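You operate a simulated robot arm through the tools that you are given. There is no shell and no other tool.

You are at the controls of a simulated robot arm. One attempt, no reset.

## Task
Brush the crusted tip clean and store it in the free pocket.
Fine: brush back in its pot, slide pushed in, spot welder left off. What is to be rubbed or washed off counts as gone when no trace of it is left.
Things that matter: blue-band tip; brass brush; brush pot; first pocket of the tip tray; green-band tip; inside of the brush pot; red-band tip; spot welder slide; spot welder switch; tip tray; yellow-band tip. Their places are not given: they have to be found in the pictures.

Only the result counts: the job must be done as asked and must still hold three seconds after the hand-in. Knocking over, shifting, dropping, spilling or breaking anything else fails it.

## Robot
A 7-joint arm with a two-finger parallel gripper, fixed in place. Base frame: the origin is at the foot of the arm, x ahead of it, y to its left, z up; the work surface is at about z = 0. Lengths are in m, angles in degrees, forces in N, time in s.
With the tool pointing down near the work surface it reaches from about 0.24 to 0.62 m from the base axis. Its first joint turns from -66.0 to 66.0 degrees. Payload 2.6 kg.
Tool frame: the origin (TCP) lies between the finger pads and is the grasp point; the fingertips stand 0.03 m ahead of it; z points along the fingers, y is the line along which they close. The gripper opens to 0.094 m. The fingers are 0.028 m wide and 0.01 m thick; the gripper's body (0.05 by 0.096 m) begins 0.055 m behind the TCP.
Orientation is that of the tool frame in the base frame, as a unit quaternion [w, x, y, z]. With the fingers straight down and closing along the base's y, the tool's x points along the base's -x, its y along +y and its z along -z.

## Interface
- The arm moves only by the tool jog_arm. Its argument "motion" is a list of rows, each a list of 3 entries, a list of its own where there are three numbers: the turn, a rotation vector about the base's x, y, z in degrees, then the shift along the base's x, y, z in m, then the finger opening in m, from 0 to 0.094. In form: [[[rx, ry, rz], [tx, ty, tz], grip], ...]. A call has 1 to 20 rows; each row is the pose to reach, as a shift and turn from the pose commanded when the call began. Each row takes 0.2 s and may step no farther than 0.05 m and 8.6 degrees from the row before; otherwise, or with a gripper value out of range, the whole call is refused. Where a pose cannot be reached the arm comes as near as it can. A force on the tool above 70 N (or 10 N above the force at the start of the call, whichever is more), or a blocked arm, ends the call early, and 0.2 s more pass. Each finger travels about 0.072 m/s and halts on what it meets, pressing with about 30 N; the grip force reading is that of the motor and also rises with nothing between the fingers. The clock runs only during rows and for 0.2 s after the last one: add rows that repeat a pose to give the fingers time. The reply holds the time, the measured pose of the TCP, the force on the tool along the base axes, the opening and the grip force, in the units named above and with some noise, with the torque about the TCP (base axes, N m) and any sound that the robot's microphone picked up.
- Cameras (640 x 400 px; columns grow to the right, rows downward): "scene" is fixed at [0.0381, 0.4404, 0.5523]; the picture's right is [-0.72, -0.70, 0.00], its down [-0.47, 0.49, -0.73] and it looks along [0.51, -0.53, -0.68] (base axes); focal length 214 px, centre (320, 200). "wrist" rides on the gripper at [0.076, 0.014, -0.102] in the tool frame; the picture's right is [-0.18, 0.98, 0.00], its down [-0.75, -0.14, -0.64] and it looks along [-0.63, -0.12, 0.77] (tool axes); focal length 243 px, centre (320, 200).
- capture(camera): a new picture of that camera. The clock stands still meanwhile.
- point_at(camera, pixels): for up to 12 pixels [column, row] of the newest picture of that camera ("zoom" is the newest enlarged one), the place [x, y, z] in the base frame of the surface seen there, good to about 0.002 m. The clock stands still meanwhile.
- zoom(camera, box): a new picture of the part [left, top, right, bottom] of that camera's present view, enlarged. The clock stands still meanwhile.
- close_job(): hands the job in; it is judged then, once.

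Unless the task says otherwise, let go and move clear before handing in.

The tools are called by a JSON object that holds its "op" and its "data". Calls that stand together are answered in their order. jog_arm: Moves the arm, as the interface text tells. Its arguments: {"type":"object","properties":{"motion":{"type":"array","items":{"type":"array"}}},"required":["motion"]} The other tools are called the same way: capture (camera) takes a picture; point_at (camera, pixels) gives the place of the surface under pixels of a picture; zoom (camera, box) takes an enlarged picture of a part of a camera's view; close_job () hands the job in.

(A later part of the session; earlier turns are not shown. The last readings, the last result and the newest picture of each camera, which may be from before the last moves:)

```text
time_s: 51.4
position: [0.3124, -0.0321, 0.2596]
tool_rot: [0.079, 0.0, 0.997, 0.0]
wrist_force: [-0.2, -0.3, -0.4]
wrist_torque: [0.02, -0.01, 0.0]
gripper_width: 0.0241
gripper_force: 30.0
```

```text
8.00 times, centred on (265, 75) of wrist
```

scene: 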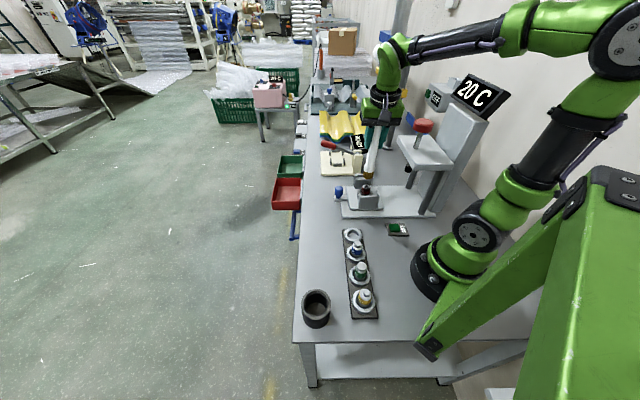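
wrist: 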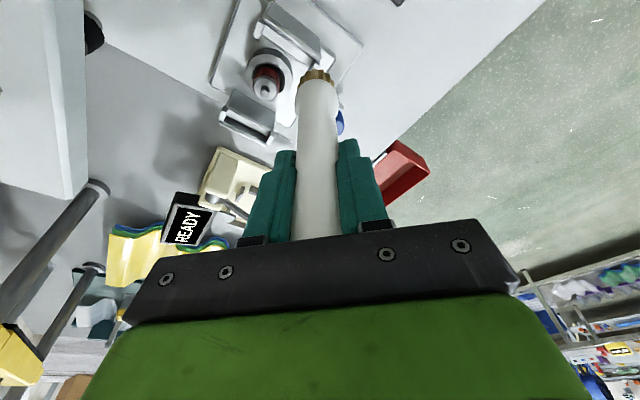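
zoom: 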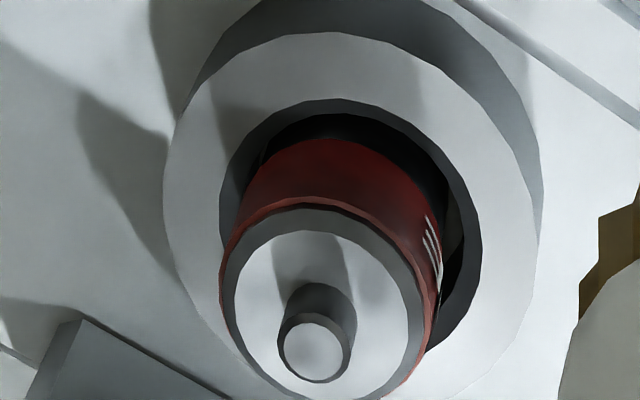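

Nearly clean; only a barely visible trace on the nub top and shoulder remains. I'll go back to the same spot and do more strokes.

{"op": "jog_arm", "data": {"motion": [[[0, 0, 0], [0.01, -0.04, 0.0], 0.0], [[0, 0, 0], [0.01, -0.04, -0.03], 0.0], [[0, 0, 0], [0.01, -0.04, -0.055], 0.0], [[0, 0, 0], [0.01, -0.04, -0.06], 0.0], [[0, 0, 0], [0.01, -0.033, -0.0602], 0.0], [[0, 0, 0], [0.01, -0.041, -0.0602], 0.0], [[0, 0, 0], [0.01, -0.033, -0.0602], 0.0], [[0, 0, 0], [0.01, -0.041, -0.0602], 0.0], [[0, 0, 0], [0.01, -0.033, -0.0602], 0.0], [[0, 0, 0], [0.01, -0.041, -0.0602], 0.0], [[0, 0, 0], [0.01, -0.033, -0.0602], 0.0], [[0, 0, 0], [0.01, -0.041, -0.0602], 0.0], [[0, 0, 0], [0.01, -0.033, -0.0602], 0.0], [[0, 0, 0], [0.01, -0.041, -0.0602], 0.0], [[0, 0, 0], [0.01, -0.033, -0.0602], 0.0], [[0, 0, 0], [0.01, -0.041, -0.0602], 0.0], [[0, 0, 0], [0.01, -0.033, -0.0602], 0.0], [[0, 0, 0], [0.01, -0.041, -0.0602], 0.0]]}}

{"op": "zoom", "data": {"camera": "scene", "box": [350, 170, 380, 205]}}

```text
time_s: 55.2
position: [0.3233, -0.071, 0.2002]
tool_rot: [0.078, 0.0, 0.997, 0.001]
wrist_force: [0.7, 2.7, 9.8]
wrist_torque: [0.17, -0.03, 0.01]
gripper_width: 0.0244
gripper_force: 29.3
```

```text
11.43 times, centred on (365, 188) of scene
```

zoom: 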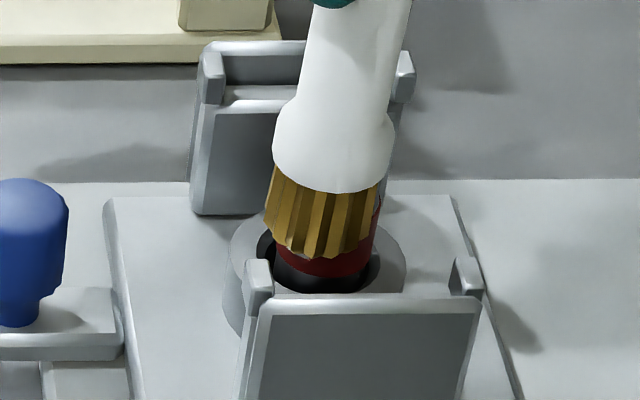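

Steady ~10 N contact. One more series, then lift and look.

{"op": "jog_arm", "data": {"motion": [[[0, 0, 0], [0, 0.008, 0], 0.0], [[0, 0, 0], [0, 0, 0], 0.0], [[0, 0, 0], [0, 0.008, 0], 0.0], [[0, 0, 0], [0, 0, 0], 0.0], [[0, 0, 0], [0, 0.008, 0], 0.0], [[0, 0, 0], [0, 0, 0], 0.0], [[0, 0, 0], [0, 0.008, 0], 0.0], [[0, 0, 0], [0, 0, 0], 0.0], [[0, 0, 0], [0, 0.008, 0], 0.0], [[0, 0, 0], [0, 0, 0], 0.0], [[0, 0, 0], [0, 0.008, 0], 0.0], [[0, 0, 0], [0, 0, 0], 0.0], [[0, 0, 0], [0, 0.008, 0], 0.0], [[0, 0, 0], [0, 0, 0], 0.0], [[0, 0, 0], [0, 0, 0.015], 0.0], [[0, 0, 0], [0, 0.02, 0.04], 0.0], [[0, 0, 0], [-0.01, 0.04, 0.06], 0.0], [[0, 0, 0], [-0.01, 0.04, 0.06], 0.0]]}}

{"op": "zoom", "data": {"camera": "wrist", "box": [250, 68, 280, 98]}}

{"op": "zoom", "data": {"camera": "wrist", "box": [240, 50, 290, 100]}}

{"op": "zoom", "data": {"camera": "scene", "box": [356, 180, 374, 198]}}

```text
time_s: 59.0
position: [0.3129, -0.0315, 0.2607]
tool_rot: [0.078, -0.001, 0.997, 0.0]
wrist_force: [-0.7, -0.1, 0.0]
wrist_torque: [-0.02, -0.04, 0.0]
gripper_width: 0.0243
gripper_force: 29.6
```

```text
13.33 times, centred on (265, 83) of wrist
```

zoom: 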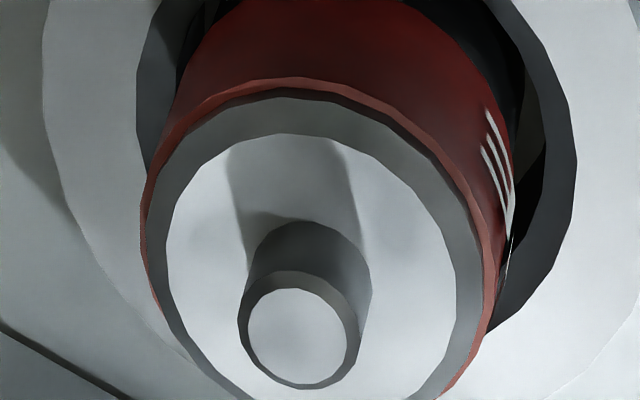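

```text
8.00 times, centred on (265, 75) of wrist
```

zoom: 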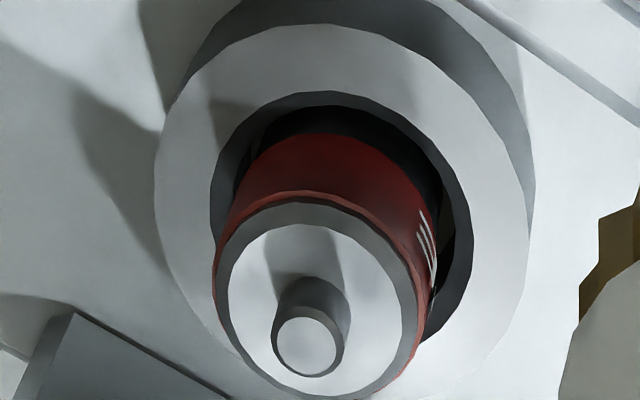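

```text
16.00 times, centred on (365, 189) of scene
```

zoom: 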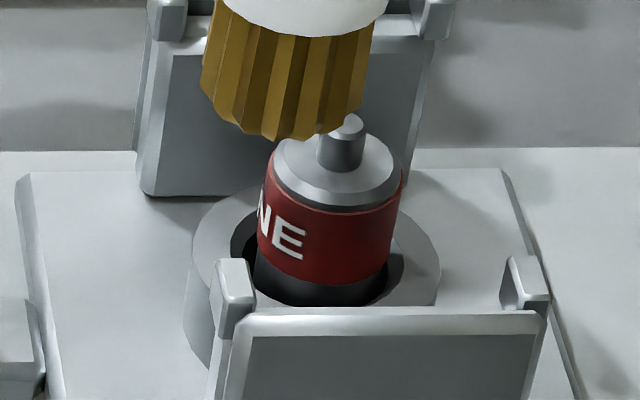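

Cleaner still. I'll do another full series here, then cover the opposite side of the shoulder as well.

{"op": "jog_arm", "data": {"motion": [[[0, 0, 0], [0.01, -0.04, 0.0], 0.0], [[0, 0, 0], [0.01, -0.04, -0.03], 0.0], [[0, 0, 0], [0.01, -0.04, -0.055], 0.0], [[0, 0, 0], [0.01, -0.04, -0.06], 0.0], [[0, 0, 0], [0.01, -0.032, -0.0602], 0.0], [[0, 0, 0], [0.01, -0.041, -0.0602], 0.0], [[0, 0, 0], [0.01, -0.032, -0.0602], 0.0], [[0, 0, 0], [0.01, -0.041, -0.0602], 0.0], [[0, 0, 0], [0.01, -0.032, -0.0602], 0.0], [[0, 0, 0], [0.01, -0.041, -0.0602], 0.0], [[0, 0, 0], [0.01, -0.032, -0.0602], 0.0], [[0, 0, 0], [0.01, -0.041, -0.0602], 0.0], [[0, 0, 0], [0.01, -0.032, -0.0602], 0.0], [[0, 0, 0], [0.01, -0.041, -0.0602], 0.0], [[0, 0, 0], [0.01, -0.032, -0.0602], 0.0], [[0, 0, 0], [0.01, -0.041, -0.0602], 0.0], [[0, 0, 0], [0.01, -0.032, -0.0602], 0.0], [[0, 0, 0], [0.01, -0.041, -0.0602], 0.0], [[0, 0, 0], [0.01, -0.032, -0.0602], 0.0], [[0, 0, 0], [0.01, -0.041, -0.0602], 0.0]]}}

{"op": "jog_arm", "data": {"motion": [[[0, 0, 0], [0, 0.008, 0], 0.0], [[0, 0, 0], [0, 0, 0], 0.0], [[0, 0, 0], [0, 0.008, 0], 0.0], [[0, 0, 0], [0, 0, 0], 0.0], [[0, 0, 0], [0, 0.008, 0], 0.0], [[0, 0, 0], [0, 0, 0], 0.0], [[0, 0, 0], [0, 0.008, 0], 0.0], [[0, 0, 0], [0, 0, 0], 0.0], [[0, 0, 0], [0, 0.008, 0], 0.0], [[0, 0, 0], [0, 0, 0], 0.0], [[0, 0, 0], [0, 0.008, 0], 0.0], [[0, 0, 0], [0, 0, 0], 0.0], [[0, 0, 0], [0, 0.008, 0], 0.0], [[0, 0, 0], [0, 0, 0], 0.0], [[0, 0, 0], [0, 0, 0.015], 0.0], [[0, 0, 0], [0, 0.02, 0.04], 0.0], [[0, 0, 0], [-0.01, 0.04, 0.06], 0.0], [[0, 0, 0], [-0.01, 0.04, 0.06], 0.0]]}}

{"op": "zoom", "data": {"camera": "wrist", "box": [250, 68, 280, 98]}}

{"op": "zoom", "data": {"camera": "wrist", "box": [240, 50, 290, 100]}}

{"op": "zoom", "data": {"camera": "scene", "box": [356, 180, 374, 198]}}

```text
time_s: 63.2
position: [0.3229, -0.0722, 0.1991]
tool_rot: [0.078, 0.0, 0.997, 0.002]
wrist_force: [-1.2, 4.2, 12.9]
wrist_torque: [0.4, 0.23, -0.04]
gripper_width: 0.0242
gripper_force: 30.0
```

```text
time_s: 67.0
position: [0.3129, -0.0339, 0.2596]
tool_rot: [0.078, 0.001, 0.997, 0.0]
wrist_force: [0.4, 0.3, -0.4]
wrist_torque: [-0.03, -0.01, 0.02]
gripper_width: 0.0242
gripper_force: 29.8
```

```text
13.33 times, centred on (265, 83) of wrist
```

zoom: 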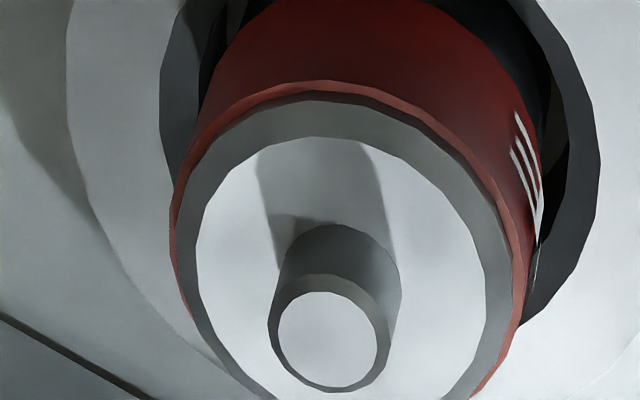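

```text
8.00 times, centred on (265, 75) of wrist
```

zoom: 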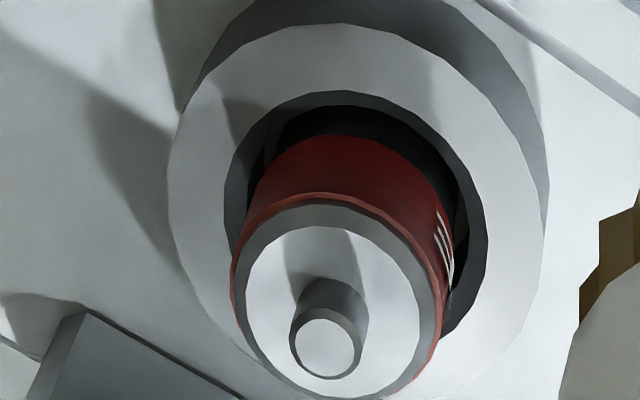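

```text
16.00 times, centred on (365, 189) of scene
```

zoom: 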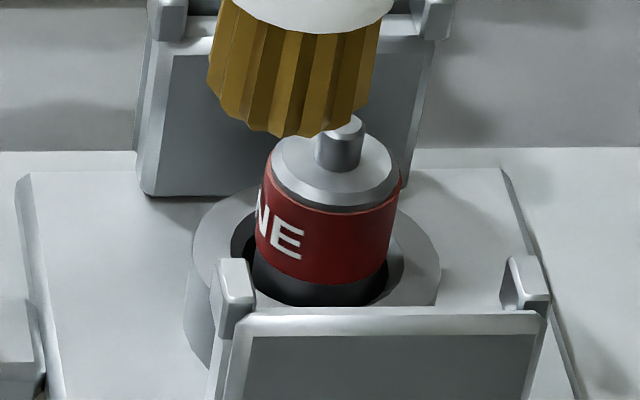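

Tip looks clean from these views. For safety I'll also brush the opposite (-y) side of the shoulder with the same light contact.

{"op": "jog_arm", "data": {"motion": [[[0, 0, 0], [0.008, -0.03, 0.0], 0.0], [[0, 0, 0], [0.016, -0.06, 0.0], 0.0], [[0, 0, 0], [0.024, -0.084, 0.0], 0.0], [[0, 0, 0], [0.024, -0.084, -0.03], 0.0], [[0, 0, 0], [0.024, -0.084, -0.053], 0.0], [[0, 0, 0], [0.024, -0.084, -0.058], 0.0], [[0, 0, 0], [0.024, -0.084, -0.058], 0.0]]}}

{"op": "zoom", "data": {"camera": "scene", "box": [350, 170, 380, 205]}}

{"op": "zoom", "data": {"camera": "wrist", "box": [270, 20, 360, 100]}}

```text
time_s: 68.6
position: [0.336, -0.1179, 0.201]
tool_rot: [0.078, 0.001, 0.997, 0.0]
wrist_force: [-0.4, 0.1, -0.1]
wrist_torque: [0.02, 0.02, -0.02]
gripper_width: 0.0241
gripper_force: 30.0
```

```text
11.43 times, centred on (365, 188) of scene
```

zoom: 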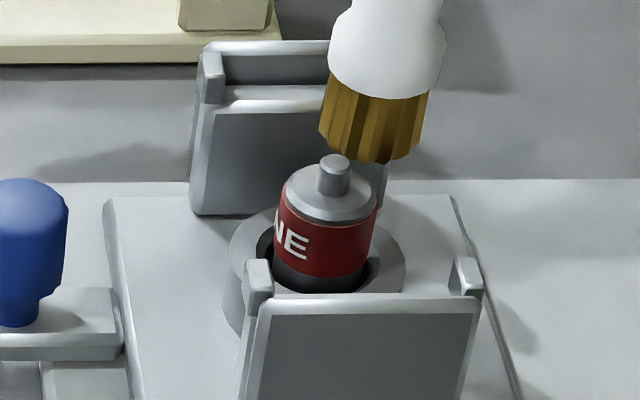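

```text
5.00 times, centred on (315, 60) of wrist
```

zoom: 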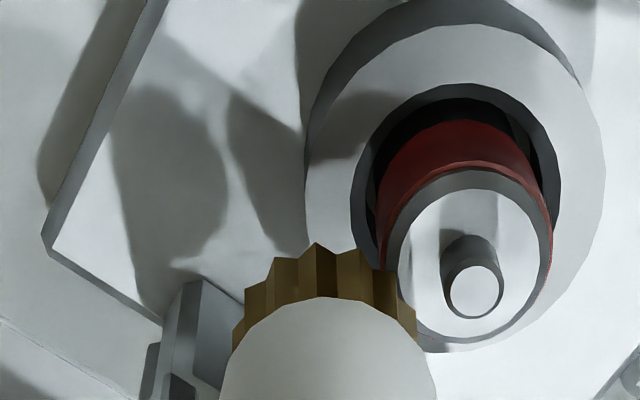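

The tip looks uniformly clean here; the brush is a little too far out. I'll shift 6 mm toward the nub and lower into contact.

{"op": "jog_arm", "data": {"motion": [[[0, 0, 0], [-0.002, 0.006, 0.0], 0.0], [[0, 0, 0], [-0.002, 0.006, -0.0015], 0.0], [[0, 0, 0], [-0.002, 0.006, -0.0022], 0.0], [[0, 0, 0], [-0.002, 0.006, -0.0022], 0.0]]}}

{"op": "zoom", "data": {"camera": "wrist", "box": [270, 20, 360, 100]}}

```text
time_s: 69.6
position: [0.3341, -0.1127, 0.1997]
tool_rot: [0.079, 0.0, 0.997, -0.001]
wrist_force: [-2.6, -0.4, 8.7]
wrist_torque: [0.1, 0.26, 0.02]
gripper_width: 0.0243
gripper_force: 30.1
```

```text
5.00 times, centred on (315, 60) of wrist
```

zoom: 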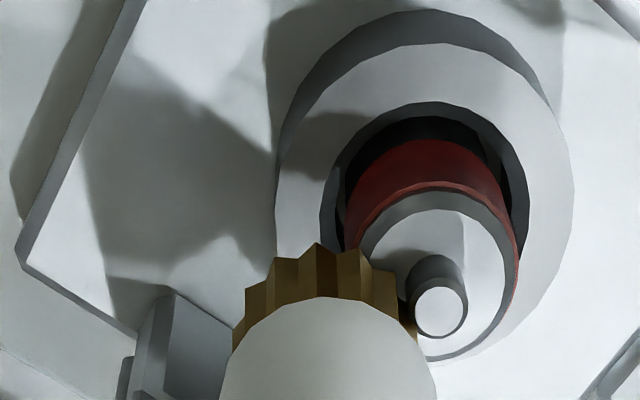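

Light contact at 8.7 N beside the nub. Stroke along -y outward and back, then lift.

{"op": "jog_arm", "data": {"motion": [[[0, 0, 0], [0, -0.007, 0], 0.0], [[0, 0, 0], [0, 0, 0], 0.0], [[0, 0, 0], [0, -0.007, 0], 0.0], [[0, 0, 0], [0, 0, 0], 0.0], [[0, 0, 0], [0, -0.007, 0], 0.0], [[0, 0, 0], [0, 0, 0], 0.0], [[0, 0, 0], [0, -0.007, 0], 0.0], [[0, 0, 0], [0, 0, 0], 0.0], [[0, 0, 0], [0, -0.007, 0], 0.0], [[0, 0, 0], [0, 0, 0], 0.0], [[0, 0, 0], [0, -0.007, 0], 0.0], [[0, 0, 0], [0, 0, 0], 0.0], [[0, 0, 0], [0, -0.007, 0], 0.0], [[0, 0, 0], [0, 0, 0], 0.0], [[0, 0, 0], [0, 0, 0.015], 0.0], [[0, 0, 0], [0, 0, 0.05], 0.0], [[0, 0, 0], [0, 0, 0.08], 0.0], [[0, 0, 0], [0, 0, 0.08], 0.0]]}}

{"op": "capture", "data": {"camera": "wrist"}}

{"op": "zoom", "data": {"camera": "scene", "box": [356, 180, 374, 198]}}

{"op": "zoom", "data": {"camera": "wrist", "box": [290, 20, 370, 80]}}

```text
time_s: 73.4
position: [0.3356, -0.1105, 0.2791]
tool_rot: [0.079, 0.001, 0.997, 0.0]
wrist_force: [0.2, 0.4, -0.2]
wrist_torque: [-0.01, 0.03, 0.01]
gripper_width: 0.0243
gripper_force: 30.2
```

```text
taken
```

wrist: 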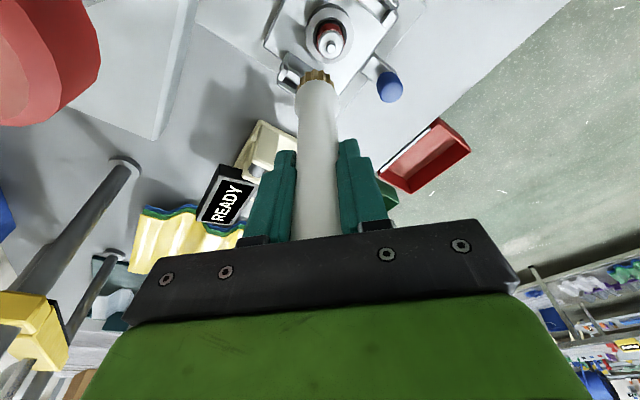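

```text
16.00 times, centred on (365, 189) of scene
```

zoom: 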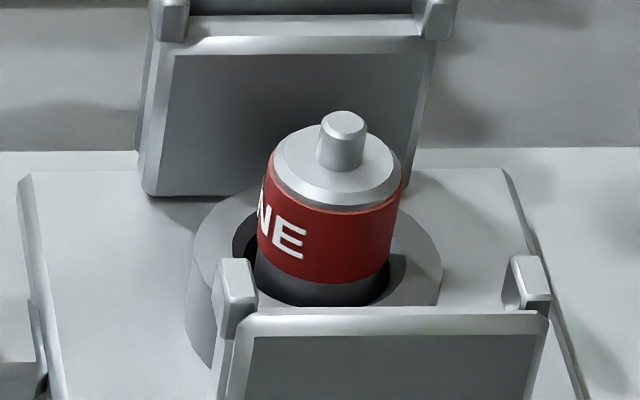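

```text
6.67 times, centred on (330, 50) of wrist
```

zoom: 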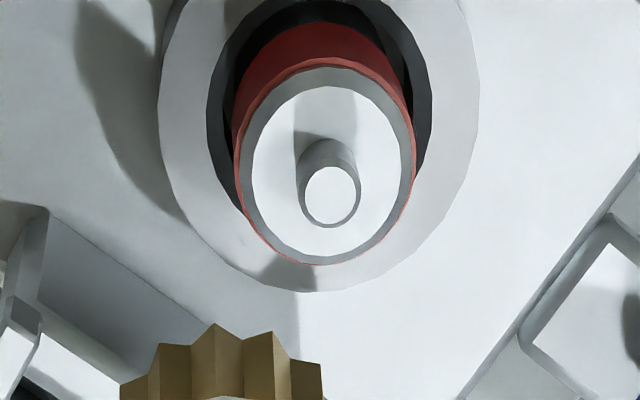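

The tip now looks bright and clean everywhere visible. To be sure no trace remains, I'll do one more series on this side and then compare.

{"op": "jog_arm", "data": {"motion": [[[0, 0, 0], [0, 0, -0.03], 0.0], [[0, 0, 0], [0, 0, -0.06], 0.0], [[0, 0, 0], [0, 0, -0.076], 0.0], [[0, 0, 0], [0, 0, -0.08], 0.0], [[0, 0, 0], [0, -0.007, -0.0802], 0.0], [[0, 0, 0], [0, 0, -0.0802], 0.0], [[0, 0, 0], [0, -0.007, -0.0802], 0.0], [[0, 0, 0], [0, 0, -0.0802], 0.0], [[0, 0, 0], [0, -0.007, -0.0802], 0.0], [[0, 0, 0], [0, 0, -0.0802], 0.0], [[0, 0, 0], [0, -0.007, -0.0802], 0.0], [[0, 0, 0], [0, 0, -0.0802], 0.0], [[0, 0, 0], [0, -0.007, -0.0802], 0.0], [[0, 0, 0], [0, 0, -0.0802], 0.0], [[0, 0, 0], [0, -0.007, -0.0802], 0.0], [[0, 0, 0], [0, 0, -0.0802], 0.0], [[0, 0, 0], [0, -0.007, -0.0802], 0.0], [[0, 0, 0], [0, 0, -0.0802], 0.0], [[0, 0, 0], [0, -0.007, -0.0802], 0.0], [[0, 0, 0], [0, 0, -0.0802], 0.0]]}}

{"op": "jog_arm", "data": {"motion": [[[0, 0, 0], [0, -0.007, 0], 0.0], [[0, 0, 0], [0, 0, 0], 0.0], [[0, 0, 0], [0, -0.007, 0], 0.0], [[0, 0, 0], [0, 0, 0], 0.0], [[0, 0, 0], [0, -0.007, 0], 0.0], [[0, 0, 0], [0, 0, 0], 0.0], [[0, 0, 0], [0, -0.007, 0], 0.0], [[0, 0, 0], [0, 0, 0], 0.0], [[0, 0, 0], [0, -0.007, 0], 0.0], [[0, 0, 0], [0, 0, 0], 0.0], [[0, 0, 0], [0, -0.007, 0], 0.0], [[0, 0, 0], [0, 0, 0], 0.0], [[0, 0, 0], [0, -0.007, 0], 0.0], [[0, 0, 0], [0, 0, 0], 0.0], [[0, 0, 0], [0, 0, 0.015], 0.0], [[0, 0, 0], [0, 0, 0.05], 0.0], [[0, 0, 0], [0, 0, 0.08], 0.0], [[0, 0, 0], [0, 0, 0.08], 0.0]]}}

{"op": "zoom", "data": {"camera": "scene", "box": [356, 180, 374, 198]}}

{"op": "zoom", "data": {"camera": "wrist", "box": [290, 20, 370, 80]}}

```text
time_s: 77.6
position: [0.3362, -0.1113, 0.1986]
tool_rot: [0.079, 0.0, 0.997, 0.0]
wrist_force: [-0.2, -0.1, 0.1]
wrist_torque: [-0.06, 0.0, -0.02]
gripper_width: 0.0243
gripper_force: 30.1
```

```text
time_s: 81.4
position: [0.3357, -0.1119, 0.279]
tool_rot: [0.079, 0.0, 0.997, 0.0]
wrist_force: [0.6, -0.6, -0.3]
wrist_torque: [0.01, 0.02, -0.01]
gripper_width: 0.0243
gripper_force: 29.8
```

```text
16.00 times, centred on (365, 189) of scene
```

zoom: 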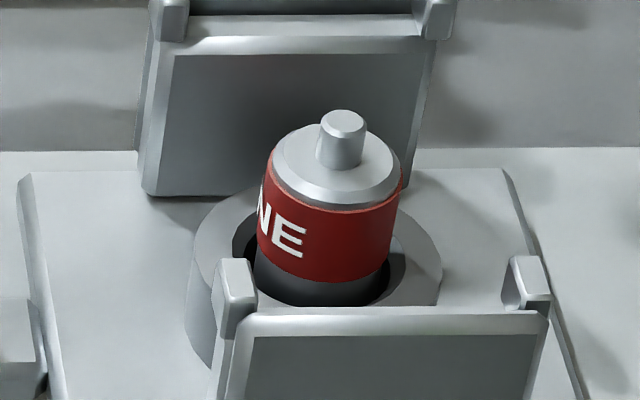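

```text
6.67 times, centred on (330, 50) of wrist
```

zoom: 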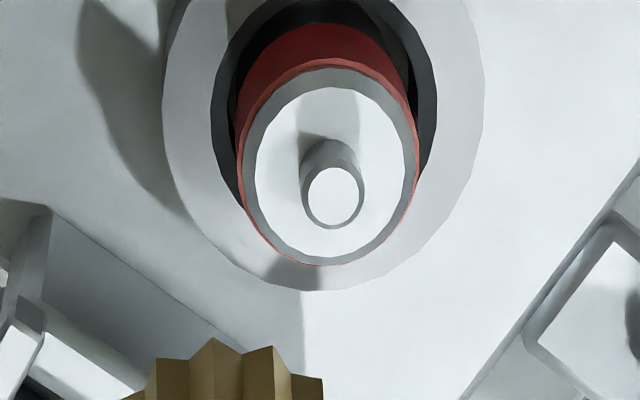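

The red band brightened slightly again, so there may still be a trace; and the last series ended with little contact. I'll lower a bit further, check force, and continue until no change is seen.

{"op": "jog_arm", "data": {"motion": [[[0, 0, 0], [0, 0, -0.03], 0.0], [[0, 0, 0], [0, 0, -0.06], 0.0], [[0, 0, 0], [0, 0.0, -0.077], 0.0], [[0, 0, 0], [0, 0.0, -0.0805], 0.0], [[0, 0, 0], [0, 0.0, -0.081], 0.0], [[0, 0, 0], [0, 0.0, -0.081], 0.0]]}}

{"op": "zoom", "data": {"camera": "wrist", "box": [270, 20, 360, 100]}}

{"op": "zoom", "data": {"camera": "scene", "box": [350, 170, 380, 205]}}

```text
time_s: 82.8
position: [0.3369, -0.1125, 0.2017]
tool_rot: [0.083, 0.0, 0.997, -0.002]
wrist_force: [-7.7, 0.6, 51.0]
wrist_torque: [0.8, 1.04, 0.11]
gripper_width: 0.0244
gripper_force: 29.8
```

```text
5.00 times, centred on (315, 60) of wrist
```

zoom: 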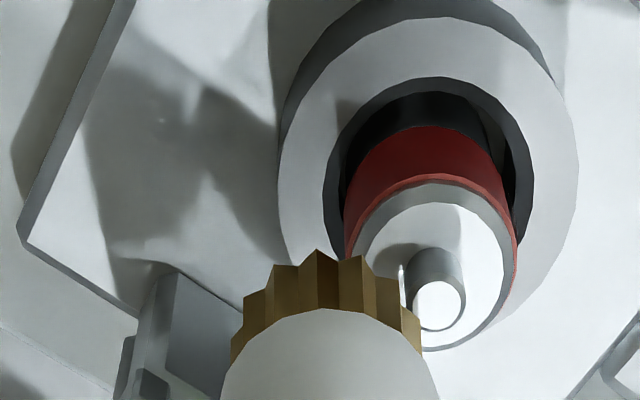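

```text
11.43 times, centred on (365, 188) of scene
```

zoom: 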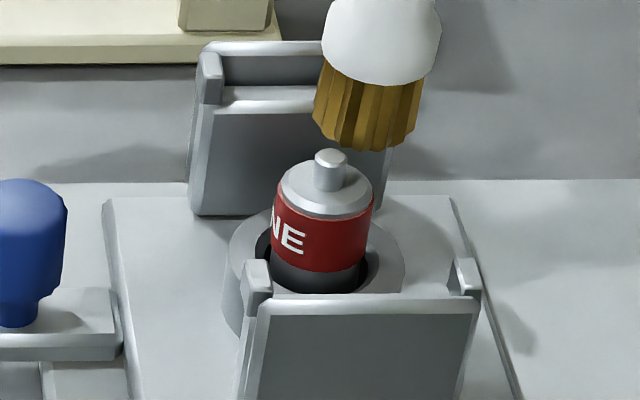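

Force is 51 N — too much; the tip is being tilted in its socket. I'll raise right away and check the tip settles back.

{"op": "jog_arm", "data": {"motion": [[[0, 0, 0], [0, 0, 0.003], 0.0], [[0, 0, 0], [0, 0, 0.008], 0.0], [[0, 0, 0], [0, 0, 0.03], 0.0], [[0, 0, 0], [0, 0, 0.06], 0.0], [[0, 0, 0], [0, 0, 0.08], 0.0], [[0, 0, 0], [0, 0, 0.08], 0.0]]}}

{"op": "capture", "data": {"camera": "wrist"}}

{"op": "zoom", "data": {"camera": "scene", "box": [356, 180, 374, 198]}}

{"op": "zoom", "data": {"camera": "wrist", "box": [290, 20, 370, 80]}}

```text
time_s: 84.2
position: [0.3352, -0.1125, 0.2789]
tool_rot: [0.079, 0.0, 0.997, 0.0]
wrist_force: [0.5, -0.3, -1.7]
wrist_torque: [-0.01, 0.04, -0.01]
gripper_width: 0.0243
gripper_force: 30.0
```

```text
taken
```

wrist: 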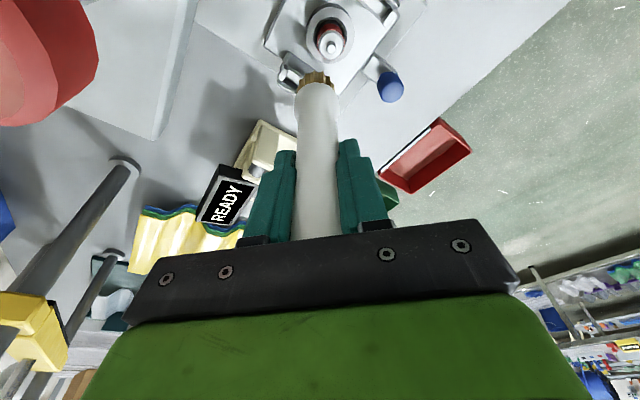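

```text
16.00 times, centred on (365, 189) of scene
```

zoom: 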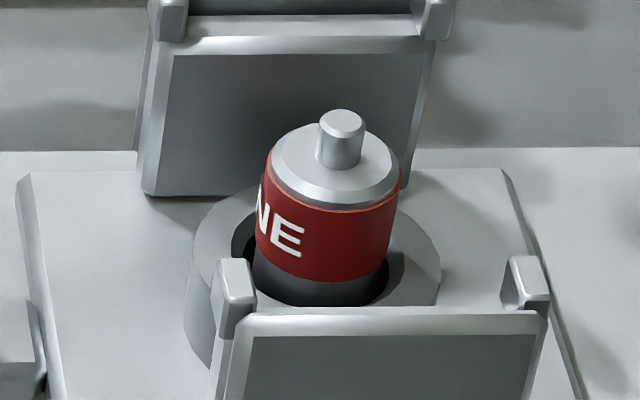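

```text
6.67 times, centred on (330, 50) of wrist
```

zoom: 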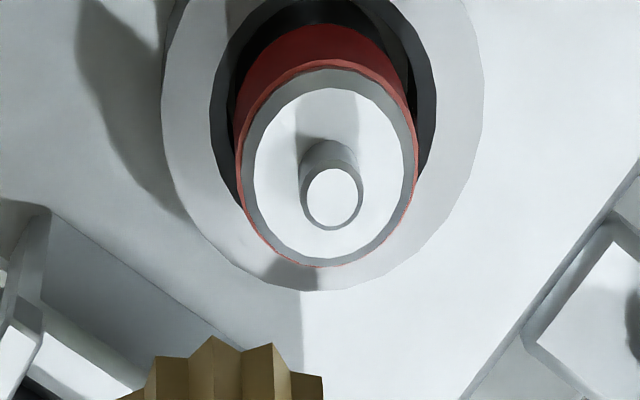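

The tip settled back into place and looks unchanged and clean. I'll do a last gentle series on the +y side (where contact was steady), checking force first.

{"op": "jog_arm", "data": {"motion": [[[0, 0, 0], [-0.006, 0.018, 0.0], 0.0], [[0, 0, 0], [-0.012, 0.037, -0.02], 0.0], [[0, 0, 0], [-0.012, 0.037, -0.05], 0.0], [[0, 0, 0], [-0.012, 0.037, -0.073], 0.0], [[0, 0, 0], [-0.012, 0.037, -0.077], 0.0], [[0, 0, 0], [-0.012, 0.037, -0.077], 0.0]]}}

{"op": "zoom", "data": {"camera": "wrist", "box": [270, 20, 360, 100]}}

```text
time_s: 85.6
position: [0.322, -0.0738, 0.2005]
tool_rot: [0.079, 0.001, 0.997, 0.0]
wrist_force: [0.3, 1.0, -0.5]
wrist_torque: [-0.03, -0.01, 0.03]
gripper_width: 0.0245
gripper_force: 29.9
```

```text
5.00 times, centred on (315, 60) of wrist
```

zoom: 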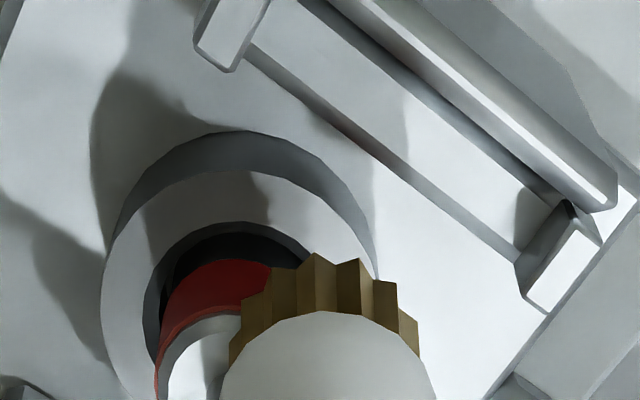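

{"op": "jog_arm", "data": {"motion": [[[0, 0, 0], [0, 0.0015, -0.001], 0.0], [[0, 0, 0], [0, 0.0015, -0.0016], 0.0], [[0, 0, 0], [0, 0.0015, -0.0016], 0.0]]}}

```text
time_s: 86.4
position: [0.3231, -0.0733, 0.1999]
tool_rot: [0.078, 0.0, 0.997, 0.0]
wrist_force: [-0.1, -0.1, -1.6]
wrist_torque: [0.0, -0.02, 0.01]
gripper_width: 0.0245
gripper_force: 29.9
```

{"op": "jog_arm", "data": {"motion": [[[0, 0, 0], [0, 0, -0.0008], 0.0], [[0, 0, 0], [0, 0, -0.0014], 0.0], [[0, 0, 0], [0, 0, -0.0014], 0.0]]}}

```text
time_s: 87.2
position: [0.3225, -0.0734, 0.1978]
tool_rot: [0.078, 0.0, 0.997, 0.0]
wrist_force: [-0.3, -0.2, -1.1]
wrist_torque: [0.01, 0.01, -0.03]
gripper_width: 0.0244
gripper_force: 29.5
```

Still no contact (brush slid up slightly after the hard press). Lower a bit more.

{"op": "jog_arm", "data": {"motion": [[[0, 0, 0], [0, 0, -0.0008], 0.0], [[0, 0, 0], [0, 0, -0.0015], 0.0], [[0, 0, 0], [0, 0, -0.0015], 0.0]]}}

{"op": "zoom", "data": {"camera": "scene", "box": [350, 170, 380, 205]}}

```text
time_s: 88.0
position: [0.3222, -0.0721, 0.1958]
tool_rot: [0.079, 0.0, 0.997, 0.0]
wrist_force: [0.3, -0.8, -0.8]
wrist_torque: [0.0, 0.03, 0.02]
gripper_width: 0.0245
gripper_force: 29.4
```

```text
11.43 times, centred on (365, 188) of scene
```

zoom: 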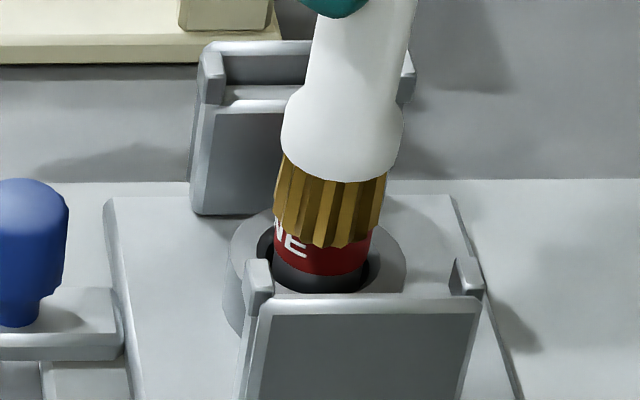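

{"op": "jog_arm", "data": {"motion": [[[0, 0, 0], [0, 0, -0.001], 0.0], [[0, 0, 0], [0, 0, -0.0018], 0.0], [[0, 0, 0], [0, 0, -0.0018], 0.0]]}}

```text
time_s: 88.8
position: [0.3229, -0.0731, 0.1943]
tool_rot: [0.078, 0.0, 0.997, 0.0]
wrist_force: [1.0, -0.3, -1.1]
wrist_torque: [-0.01, 0.03, -0.01]
gripper_width: 0.0243
gripper_force: 29.8
```

{"op": "jog_arm", "data": {"motion": [[[0, 0, 0], [0, 0, -0.001], 0.0], [[0, 0, 0], [0, 0, -0.0016], 0.0], [[0, 0, 0], [0, 0, -0.0016], 0.0]]}}

{"op": "zoom", "data": {"camera": "scene", "box": [350, 170, 380, 205]}}

{"op": "point_at", "data": {"camera": "zoom", "pixels": [[330, 245], [325, 225], [280, 220], [380, 220], [345, 130], [365, 50]]}}

```text
time_s: 89.6
position: [0.3229, -0.074, 0.1931]
tool_rot: [0.079, 0.001, 0.997, 0.0]
wrist_force: [-0.2, 0.9, -1.6]
wrist_torque: [-0.01, 0.06, 0.0]
gripper_width: 0.0245
gripper_force: 29.6
```

```text
11.43 times, centred on (365, 188) of scene
```

zoom: 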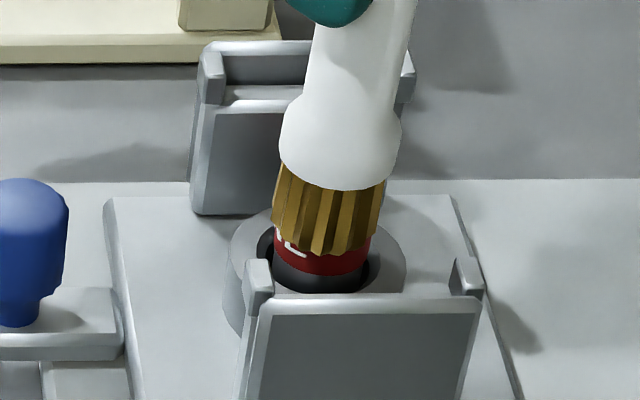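

```text
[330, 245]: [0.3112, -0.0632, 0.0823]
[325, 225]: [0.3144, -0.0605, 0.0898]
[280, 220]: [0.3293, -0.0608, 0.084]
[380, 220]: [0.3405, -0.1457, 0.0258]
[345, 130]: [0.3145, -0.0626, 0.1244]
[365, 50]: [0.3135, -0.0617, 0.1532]
```

Bristle bottom is at ≈0.079; shoulder at ≈0.0755. Lower ~3.5 mm more in two steps.

{"op": "jog_arm", "data": {"motion": [[[0, 0, 0], [0, 0, -0.0012], 0.0], [[0, 0, 0], [0, 0, -0.0022], 0.0], [[0, 0, 0], [0, 0, -0.0022], 0.0]]}}

```text
time_s: 90.4
position: [0.3224, -0.0724, 0.1923]
tool_rot: [0.081, 0.0, 0.997, 0.0]
wrist_force: [-6.4, 2.5, 23.2]
wrist_torque: [0.07, 0.62, -0.04]
gripper_width: 0.0241
gripper_force: 29.3
```

Contact (23 N). Ease up 1.1 mm and stroke.

{"op": "jog_arm", "data": {"motion": [[[0, 0, 0], [0, 0, 0.0011], 0.0], [[0, 0, 0], [0, 0.007, 0.0011], 0.0], [[0, 0, 0], [0, 0, 0.0011], 0.0], [[0, 0, 0], [0, 0.007, 0.0011], 0.0], [[0, 0, 0], [0, 0, 0.0011], 0.0], [[0, 0, 0], [0, 0.007, 0.0011], 0.0], [[0, 0, 0], [0, 0, 0.0011], 0.0], [[0, 0, 0], [0, 0.007, 0.0011], 0.0], [[0, 0, 0], [0, 0, 0.0011], 0.0], [[0, 0, 0], [0, 0.007, 0.0011], 0.0], [[0, 0, 0], [0, 0, 0.0011], 0.0], [[0, 0, 0], [0, 0.007, 0.0011], 0.0], [[0, 0, 0], [0, 0, 0.0011], 0.0], [[0, 0, 0], [0, 0.007, 0.0011], 0.0], [[0, 0, 0], [0, 0, 0.0011], 0.0], [[0, 0, 0], [0, 0.007, 0.0011], 0.0], [[0, 0, 0], [0, 0, 0.0011], 0.0]]}}

{"op": "jog_arm", "data": {"motion": [[[0, 0, 0], [0, 0.007, 0.0], 0.0], [[0, 0, 0], [0, 0, 0.0], 0.0], [[0, 0, 0], [0, 0.007, 0.0], 0.0], [[0, 0, 0], [0, 0, 0.0], 0.0], [[0, 0, 0], [0, 0.007, 0.0], 0.0], [[0, 0, 0], [0, 0, 0.0], 0.0], [[0, 0, 0], [0, 0.007, 0.0], 0.0], [[0, 0, 0], [0, 0, 0.0], 0.0], [[0, 0, 0], [0, 0.007, 0.0], 0.0], [[0, 0, 0], [0, 0, 0.0], 0.0], [[0, 0, 0], [0, 0.007, 0.0], 0.0], [[0, 0, 0], [0, 0, 0.0], 0.0], [[0, 0, 0], [0, 0, 0.015], 0.0], [[0, 0, 0], [0, 0.02, 0.04], 0.0], [[0, 0, 0], [-0.01, 0.04, 0.065], 0.0], [[0, 0, 0], [-0.02, 0.06, 0.065], 0.0], [[0, 0, 0], [-0.02, 0.06, 0.065], 0.0]]}}

{"op": "capture", "data": {"camera": "wrist"}}

{"op": "zoom", "data": {"camera": "scene", "box": [356, 180, 374, 198]}}

```text
time_s: 94.0
position: [0.323, -0.0715, 0.1919]
tool_rot: [0.079, -0.001, 0.997, 0.001]
wrist_force: [1.0, 1.9, 14.1]
wrist_torque: [0.08, -0.14, 0.03]
gripper_width: 0.0244
gripper_force: 30.2
```

```text
time_s: 97.6
position: [0.3031, -0.0114, 0.2564]
tool_rot: [0.078, 0.0, 0.997, 0.0]
wrist_force: [0.6, -0.4, -0.7]
wrist_torque: [0.03, 0.01, 0.02]
gripper_width: 0.0242
gripper_force: 29.5
```

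```text
taken
```

wrist: 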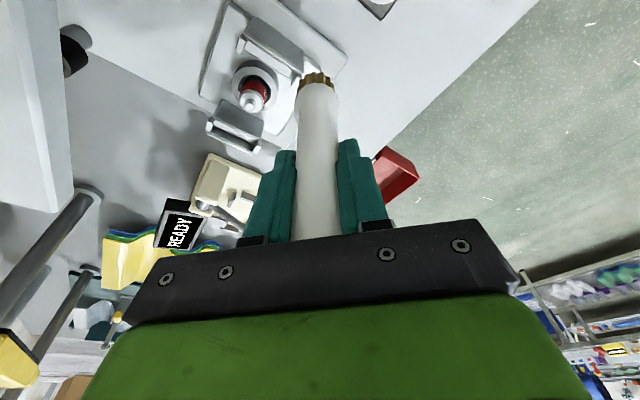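

```text
16.00 times, centred on (365, 189) of scene
```

zoom: 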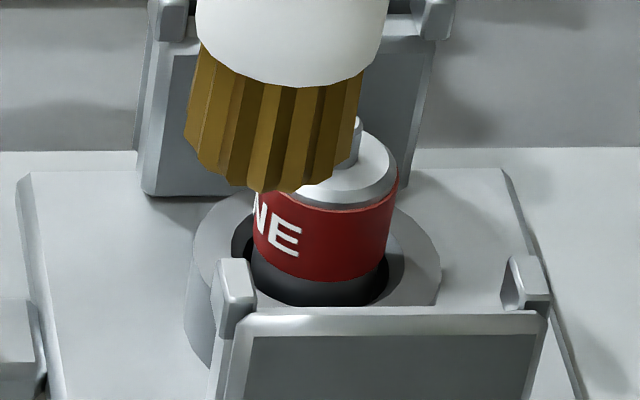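

{"op": "zoom", "data": {"camera": "wrist", "box": [225, 60, 280, 120]}}

{"op": "zoom", "data": {"camera": "wrist", "box": [236, 78, 270, 112]}}

```text
6.67 times, centred on (252, 90) of wrist
```

zoom: 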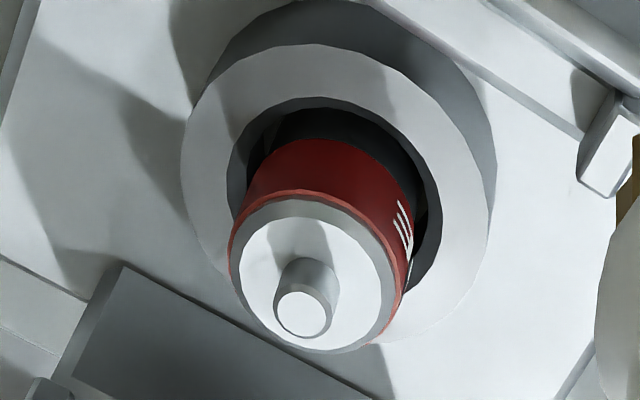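

```text
11.76 times, centred on (253, 95) of wrist
```

zoom: 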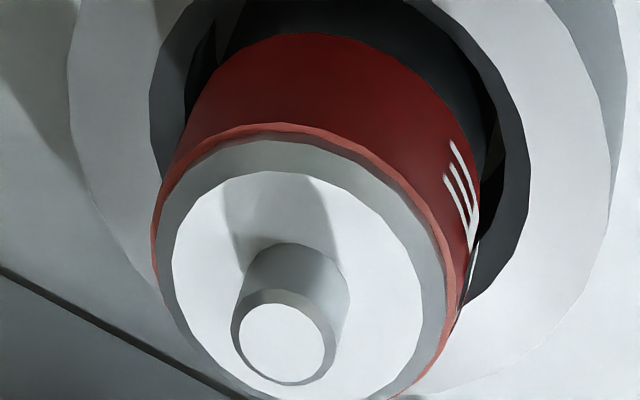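

Tip appears fully clean — bright metal, uniform red, no smudges. For certainty I'll run one more identical series and compare this exact same view afterwards.

{"op": "jog_arm", "data": {"motion": [[[0, 0, 0], [0.01, -0.03, 0.0], 0.0], [[0, 0, 0], [0.02, -0.06, 0.0], 0.0], [[0, 0, 0], [0.02, -0.06, -0.04], 0.0], [[0, 0, 0], [0.02, -0.06, -0.06], 0.0], [[0, 0, 0], [0.02, -0.06, -0.0648], 0.0], [[0, 0, 0], [0.02, -0.053, -0.0648], 0.0], [[0, 0, 0], [0.02, -0.06, -0.0648], 0.0], [[0, 0, 0], [0.02, -0.053, -0.0648], 0.0], [[0, 0, 0], [0.02, -0.06, -0.0648], 0.0], [[0, 0, 0], [0.02, -0.053, -0.0648], 0.0], [[0, 0, 0], [0.02, -0.06, -0.0648], 0.0], [[0, 0, 0], [0.02, -0.053, -0.0648], 0.0], [[0, 0, 0], [0.02, -0.06, -0.0648], 0.0], [[0, 0, 0], [0.02, -0.053, -0.0648], 0.0], [[0, 0, 0], [0.02, -0.06, -0.0648], 0.0], [[0, 0, 0], [0.02, -0.053, -0.0648], 0.0], [[0, 0, 0], [0.02, -0.06, -0.0648], 0.0], [[0, 0, 0], [0.02, -0.053, -0.0648], 0.0], [[0, 0, 0], [0.02, -0.06, -0.0648], 0.0]]}}

{"op": "jog_arm", "data": {"motion": [[[0, 0, 0], [0, 0.007, 0.0], 0.0], [[0, 0, 0], [0, 0, 0.0], 0.0], [[0, 0, 0], [0, 0.007, 0.0], 0.0], [[0, 0, 0], [0, 0, 0.0], 0.0], [[0, 0, 0], [0, 0.007, 0.0], 0.0], [[0, 0, 0], [0, 0, 0.0], 0.0], [[0, 0, 0], [0, 0.007, 0.0], 0.0], [[0, 0, 0], [0, 0, 0.0], 0.0], [[0, 0, 0], [0, 0.007, 0.0], 0.0], [[0, 0, 0], [0, 0, 0.0], 0.0], [[0, 0, 0], [0, 0.007, 0.0], 0.0], [[0, 0, 0], [0, 0, 0.0], 0.0], [[0, 0, 0], [0, 0, 0.015], 0.0], [[0, 0, 0], [0, 0.02, 0.04], 0.0], [[0, 0, 0], [-0.01, 0.04, 0.0648], 0.0], [[0, 0, 0], [-0.02, 0.06, 0.0648], 0.0], [[0, 0, 0], [-0.02, 0.06, 0.0648], 0.0]]}}

{"op": "zoom", "data": {"camera": "wrist", "box": [236, 78, 270, 112]}}

{"op": "zoom", "data": {"camera": "scene", "box": [356, 180, 374, 198]}}

```text
time_s: 101.6
position: [0.3235, -0.0726, 0.1924]
tool_rot: [0.078, -0.002, 0.997, 0.0]
wrist_force: [0.4, 1.0, 8.8]
wrist_torque: [0.1, -0.1, 0.01]
gripper_width: 0.0246
gripper_force: 29.6
```

```text
time_s: 105.2
position: [0.3033, -0.013, 0.256]
tool_rot: [0.079, 0.001, 0.997, 0.0]
wrist_force: [-0.6, -0.1, -1.3]
wrist_torque: [0.0, 0.0, -0.02]
gripper_width: 0.0244
gripper_force: 30.2
```

```text
11.76 times, centred on (253, 95) of wrist
```

zoom: 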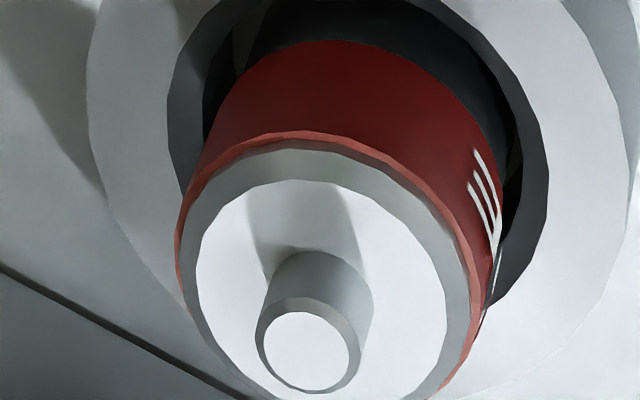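

```text
16.00 times, centred on (365, 189) of scene
```

zoom: 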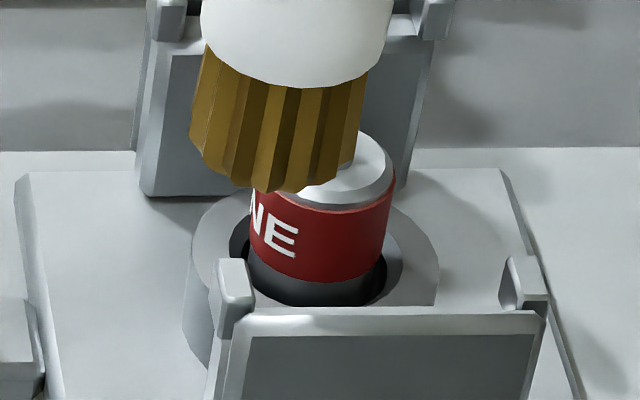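

No further change between the two views: the tip is clean. Now I'll measure how the brush sits in the gripper before returning it to the pot.

{"op": "capture", "data": {"camera": "wrist"}}

{"op": "point_at", "data": {"camera": "wrist", "pixels": [[317, 215], [317, 170], [316, 140], [316, 110], [315, 92], [315, 80], [301, 84], [331, 84], [316, 74]]}}

{"op": "zoom", "data": {"camera": "scene", "box": [330, 130, 390, 200]}}

```text
taken
```

wrist: 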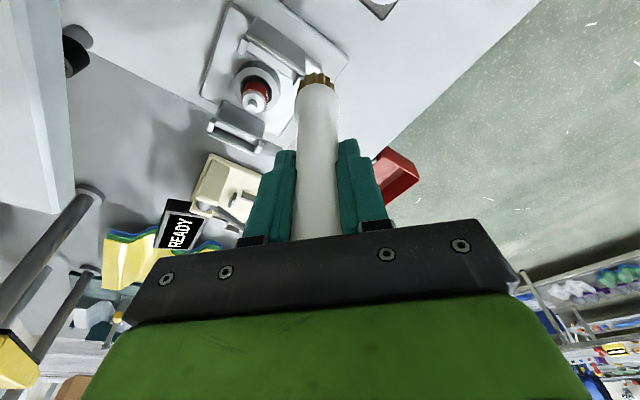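

```text
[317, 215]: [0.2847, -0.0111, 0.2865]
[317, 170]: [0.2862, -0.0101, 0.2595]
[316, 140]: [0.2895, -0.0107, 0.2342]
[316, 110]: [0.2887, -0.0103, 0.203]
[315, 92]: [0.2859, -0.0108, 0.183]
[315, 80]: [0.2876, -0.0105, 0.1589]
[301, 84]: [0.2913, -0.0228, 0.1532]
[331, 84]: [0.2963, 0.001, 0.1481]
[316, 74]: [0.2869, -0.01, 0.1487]
```

```text
5.71 times, centred on (360, 165) of scene
```

zoom: 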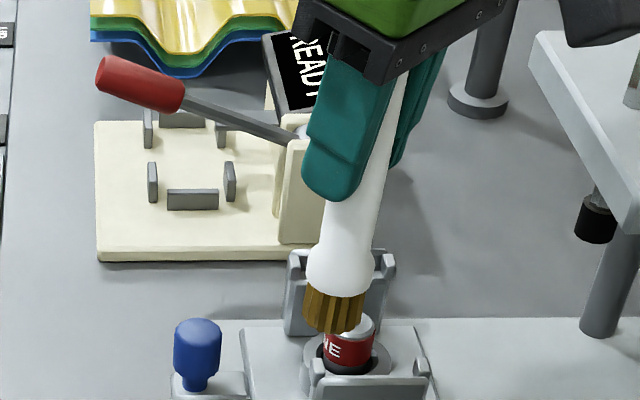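

The brush is nearly vertical (about 2.5° off, bottom toward +x) and its top rests near the palm; bristle end is ~0.111 m below the TCP. I'll correct the small tilt, lift, then swing back to above the pot with yaw +70°.

{"op": "jog_arm", "data": {"motion": [[[0, 1.2, 0], [0, 0, 0.02], 0.0], [[0, 2.5, 0], [0, 0, 0.04], 0.0], [[0, 2.5, 0], [0, 0, 0.04], 0.0]]}}

{"op": "jog_arm", "data": {"motion": [[[0, 0, 5.83], [-0.01, 0.0272, 0.0], 0.0], [[0, 0, 11.67], [-0.02, 0.0543, 0.0], 0.0], [[0, 0, 17.5], [-0.03, 0.0815, 0.0], 0.0], [[0, 0, 23.33], [-0.04, 0.1087, 0.0], 0.0], [[0, 0, 29.17], [-0.05, 0.1358, 0.0], 0.0], [[0, 0, 35.0], [-0.06, 0.163, 0.0], 0.0], [[0, 0, 40.83], [-0.07, 0.1902, 0.0], 0.0], [[0, 0, 46.67], [-0.08, 0.2173, 0.0], 0.0], [[0, 0, 52.5], [-0.09, 0.2445, 0.0], 0.0], [[0, 0, 58.33], [-0.1, 0.2717, 0.0], 0.0], [[0, 0, 64.17], [-0.11, 0.2988, 0.0], 0.0], [[0, 0, 70], [-0.12, 0.326, 0.0], 0.0], [[0, 0, 70], [-0.12, 0.326, 0.0], 0.0]]}}

{"op": "capture", "data": {"camera": "wrist"}}

{"op": "zoom", "data": {"camera": "scene", "box": [270, 190, 410, 340]}}

```text
time_s: 106.0
position: [0.3018, -0.0134, 0.296]
tool_rot: [0.057, 0.001, 0.998, 0.0]
wrist_force: [0.2, 0.4, -0.8]
wrist_torque: [-0.01, 0.0, -0.01]
gripper_width: 0.0242
gripper_force: 29.8
```

```text
time_s: 108.8
position: [0.183, 0.3141, 0.297]
tool_rot: [0.046, -0.573, 0.817, 0.032]
wrist_force: [0.9, 0.1, -0.3]
wrist_torque: [0.01, -0.01, 0.0]
gripper_width: 0.0242
gripper_force: 29.5
```

```text
taken
```

wrist: 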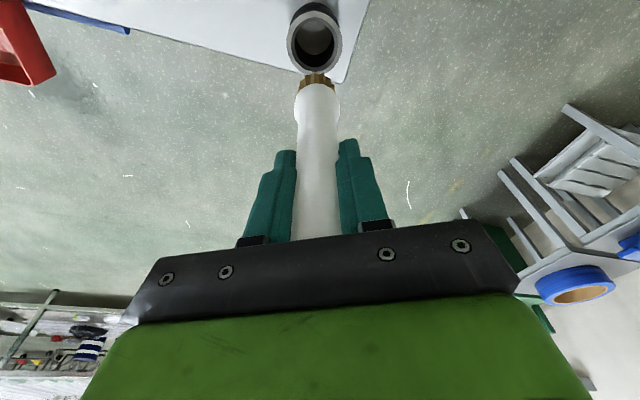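

```text
2.67 times, centred on (340, 265) of scene
```

zoom: 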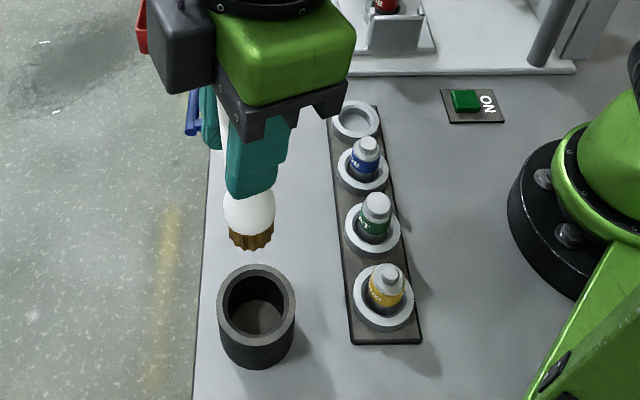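

{"op": "zoom", "data": {"camera": "scene", "box": [295, 235, 345, 335]}}

{"op": "point_at", "data": {"camera": "wrist", "pixels": [[317, 215], [317, 170], [316, 140], [316, 115], [315, 80], [301, 86], [332, 86], [290, 40], [340, 40], [316, 12], [315, 70]]}}

```text
4.00 times, centred on (320, 285) of scene
```

zoom: 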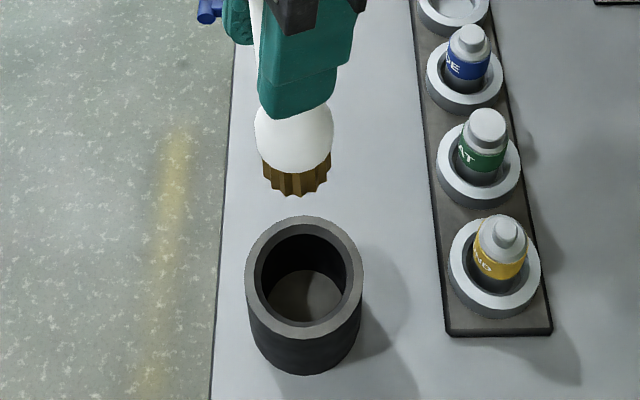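

```text
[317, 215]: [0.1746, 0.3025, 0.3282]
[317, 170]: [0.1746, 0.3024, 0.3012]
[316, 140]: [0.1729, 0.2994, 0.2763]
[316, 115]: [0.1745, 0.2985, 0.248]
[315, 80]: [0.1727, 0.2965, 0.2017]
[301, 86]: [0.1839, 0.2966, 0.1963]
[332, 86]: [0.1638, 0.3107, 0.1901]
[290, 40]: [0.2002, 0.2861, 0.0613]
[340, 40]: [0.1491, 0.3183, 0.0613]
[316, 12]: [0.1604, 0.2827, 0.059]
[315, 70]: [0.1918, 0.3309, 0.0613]
```

Bristle centre ≈(0.1776,0.3086) versus pot centre ≈(0.178,0.306). I'll shift -2.5 mm in y and lower until the bristles are just above the rim, then check.

{"op": "jog_arm", "data": {"motion": [[[0, 0, 0], [0, -0.0025, -0.03], 0.0], [[0, 0, 0], [0, -0.0025, -0.07], 0.0], [[0, 0, 0], [0, -0.0025, -0.105], 0.0], [[0, 0, 0], [0, -0.0025, -0.105], 0.0]]}}

{"op": "zoom", "data": {"camera": "scene", "box": [290, 255, 345, 335]}}

{"op": "zoom", "data": {"camera": "wrist", "box": [260, 30, 380, 130]}}

```text
time_s: 109.8
position: [0.1827, 0.3108, 0.1912]
tool_rot: [0.046, -0.572, 0.818, 0.033]
wrist_force: [0.4, -0.8, -1.4]
wrist_torque: [-0.05, -0.03, -0.01]
gripper_width: 0.0244
gripper_force: 29.8
```

```text
5.00 times, centred on (318, 295) of scene
```

zoom: 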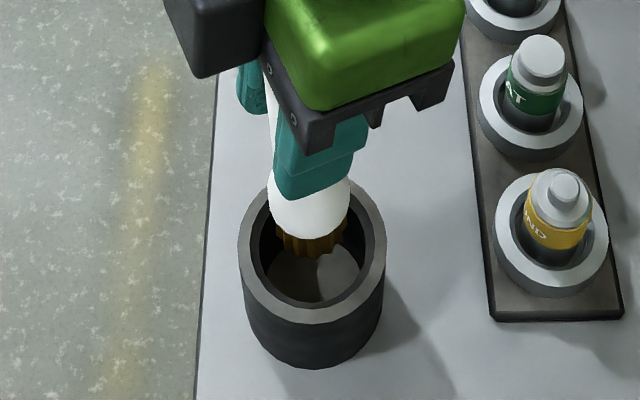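

```text
4.00 times, centred on (320, 80) of wrist
```

zoom: 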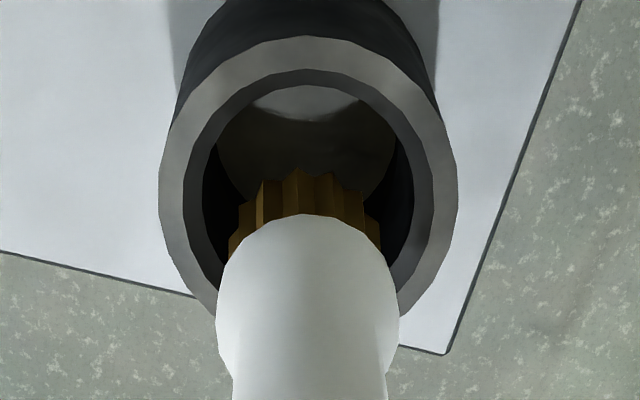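

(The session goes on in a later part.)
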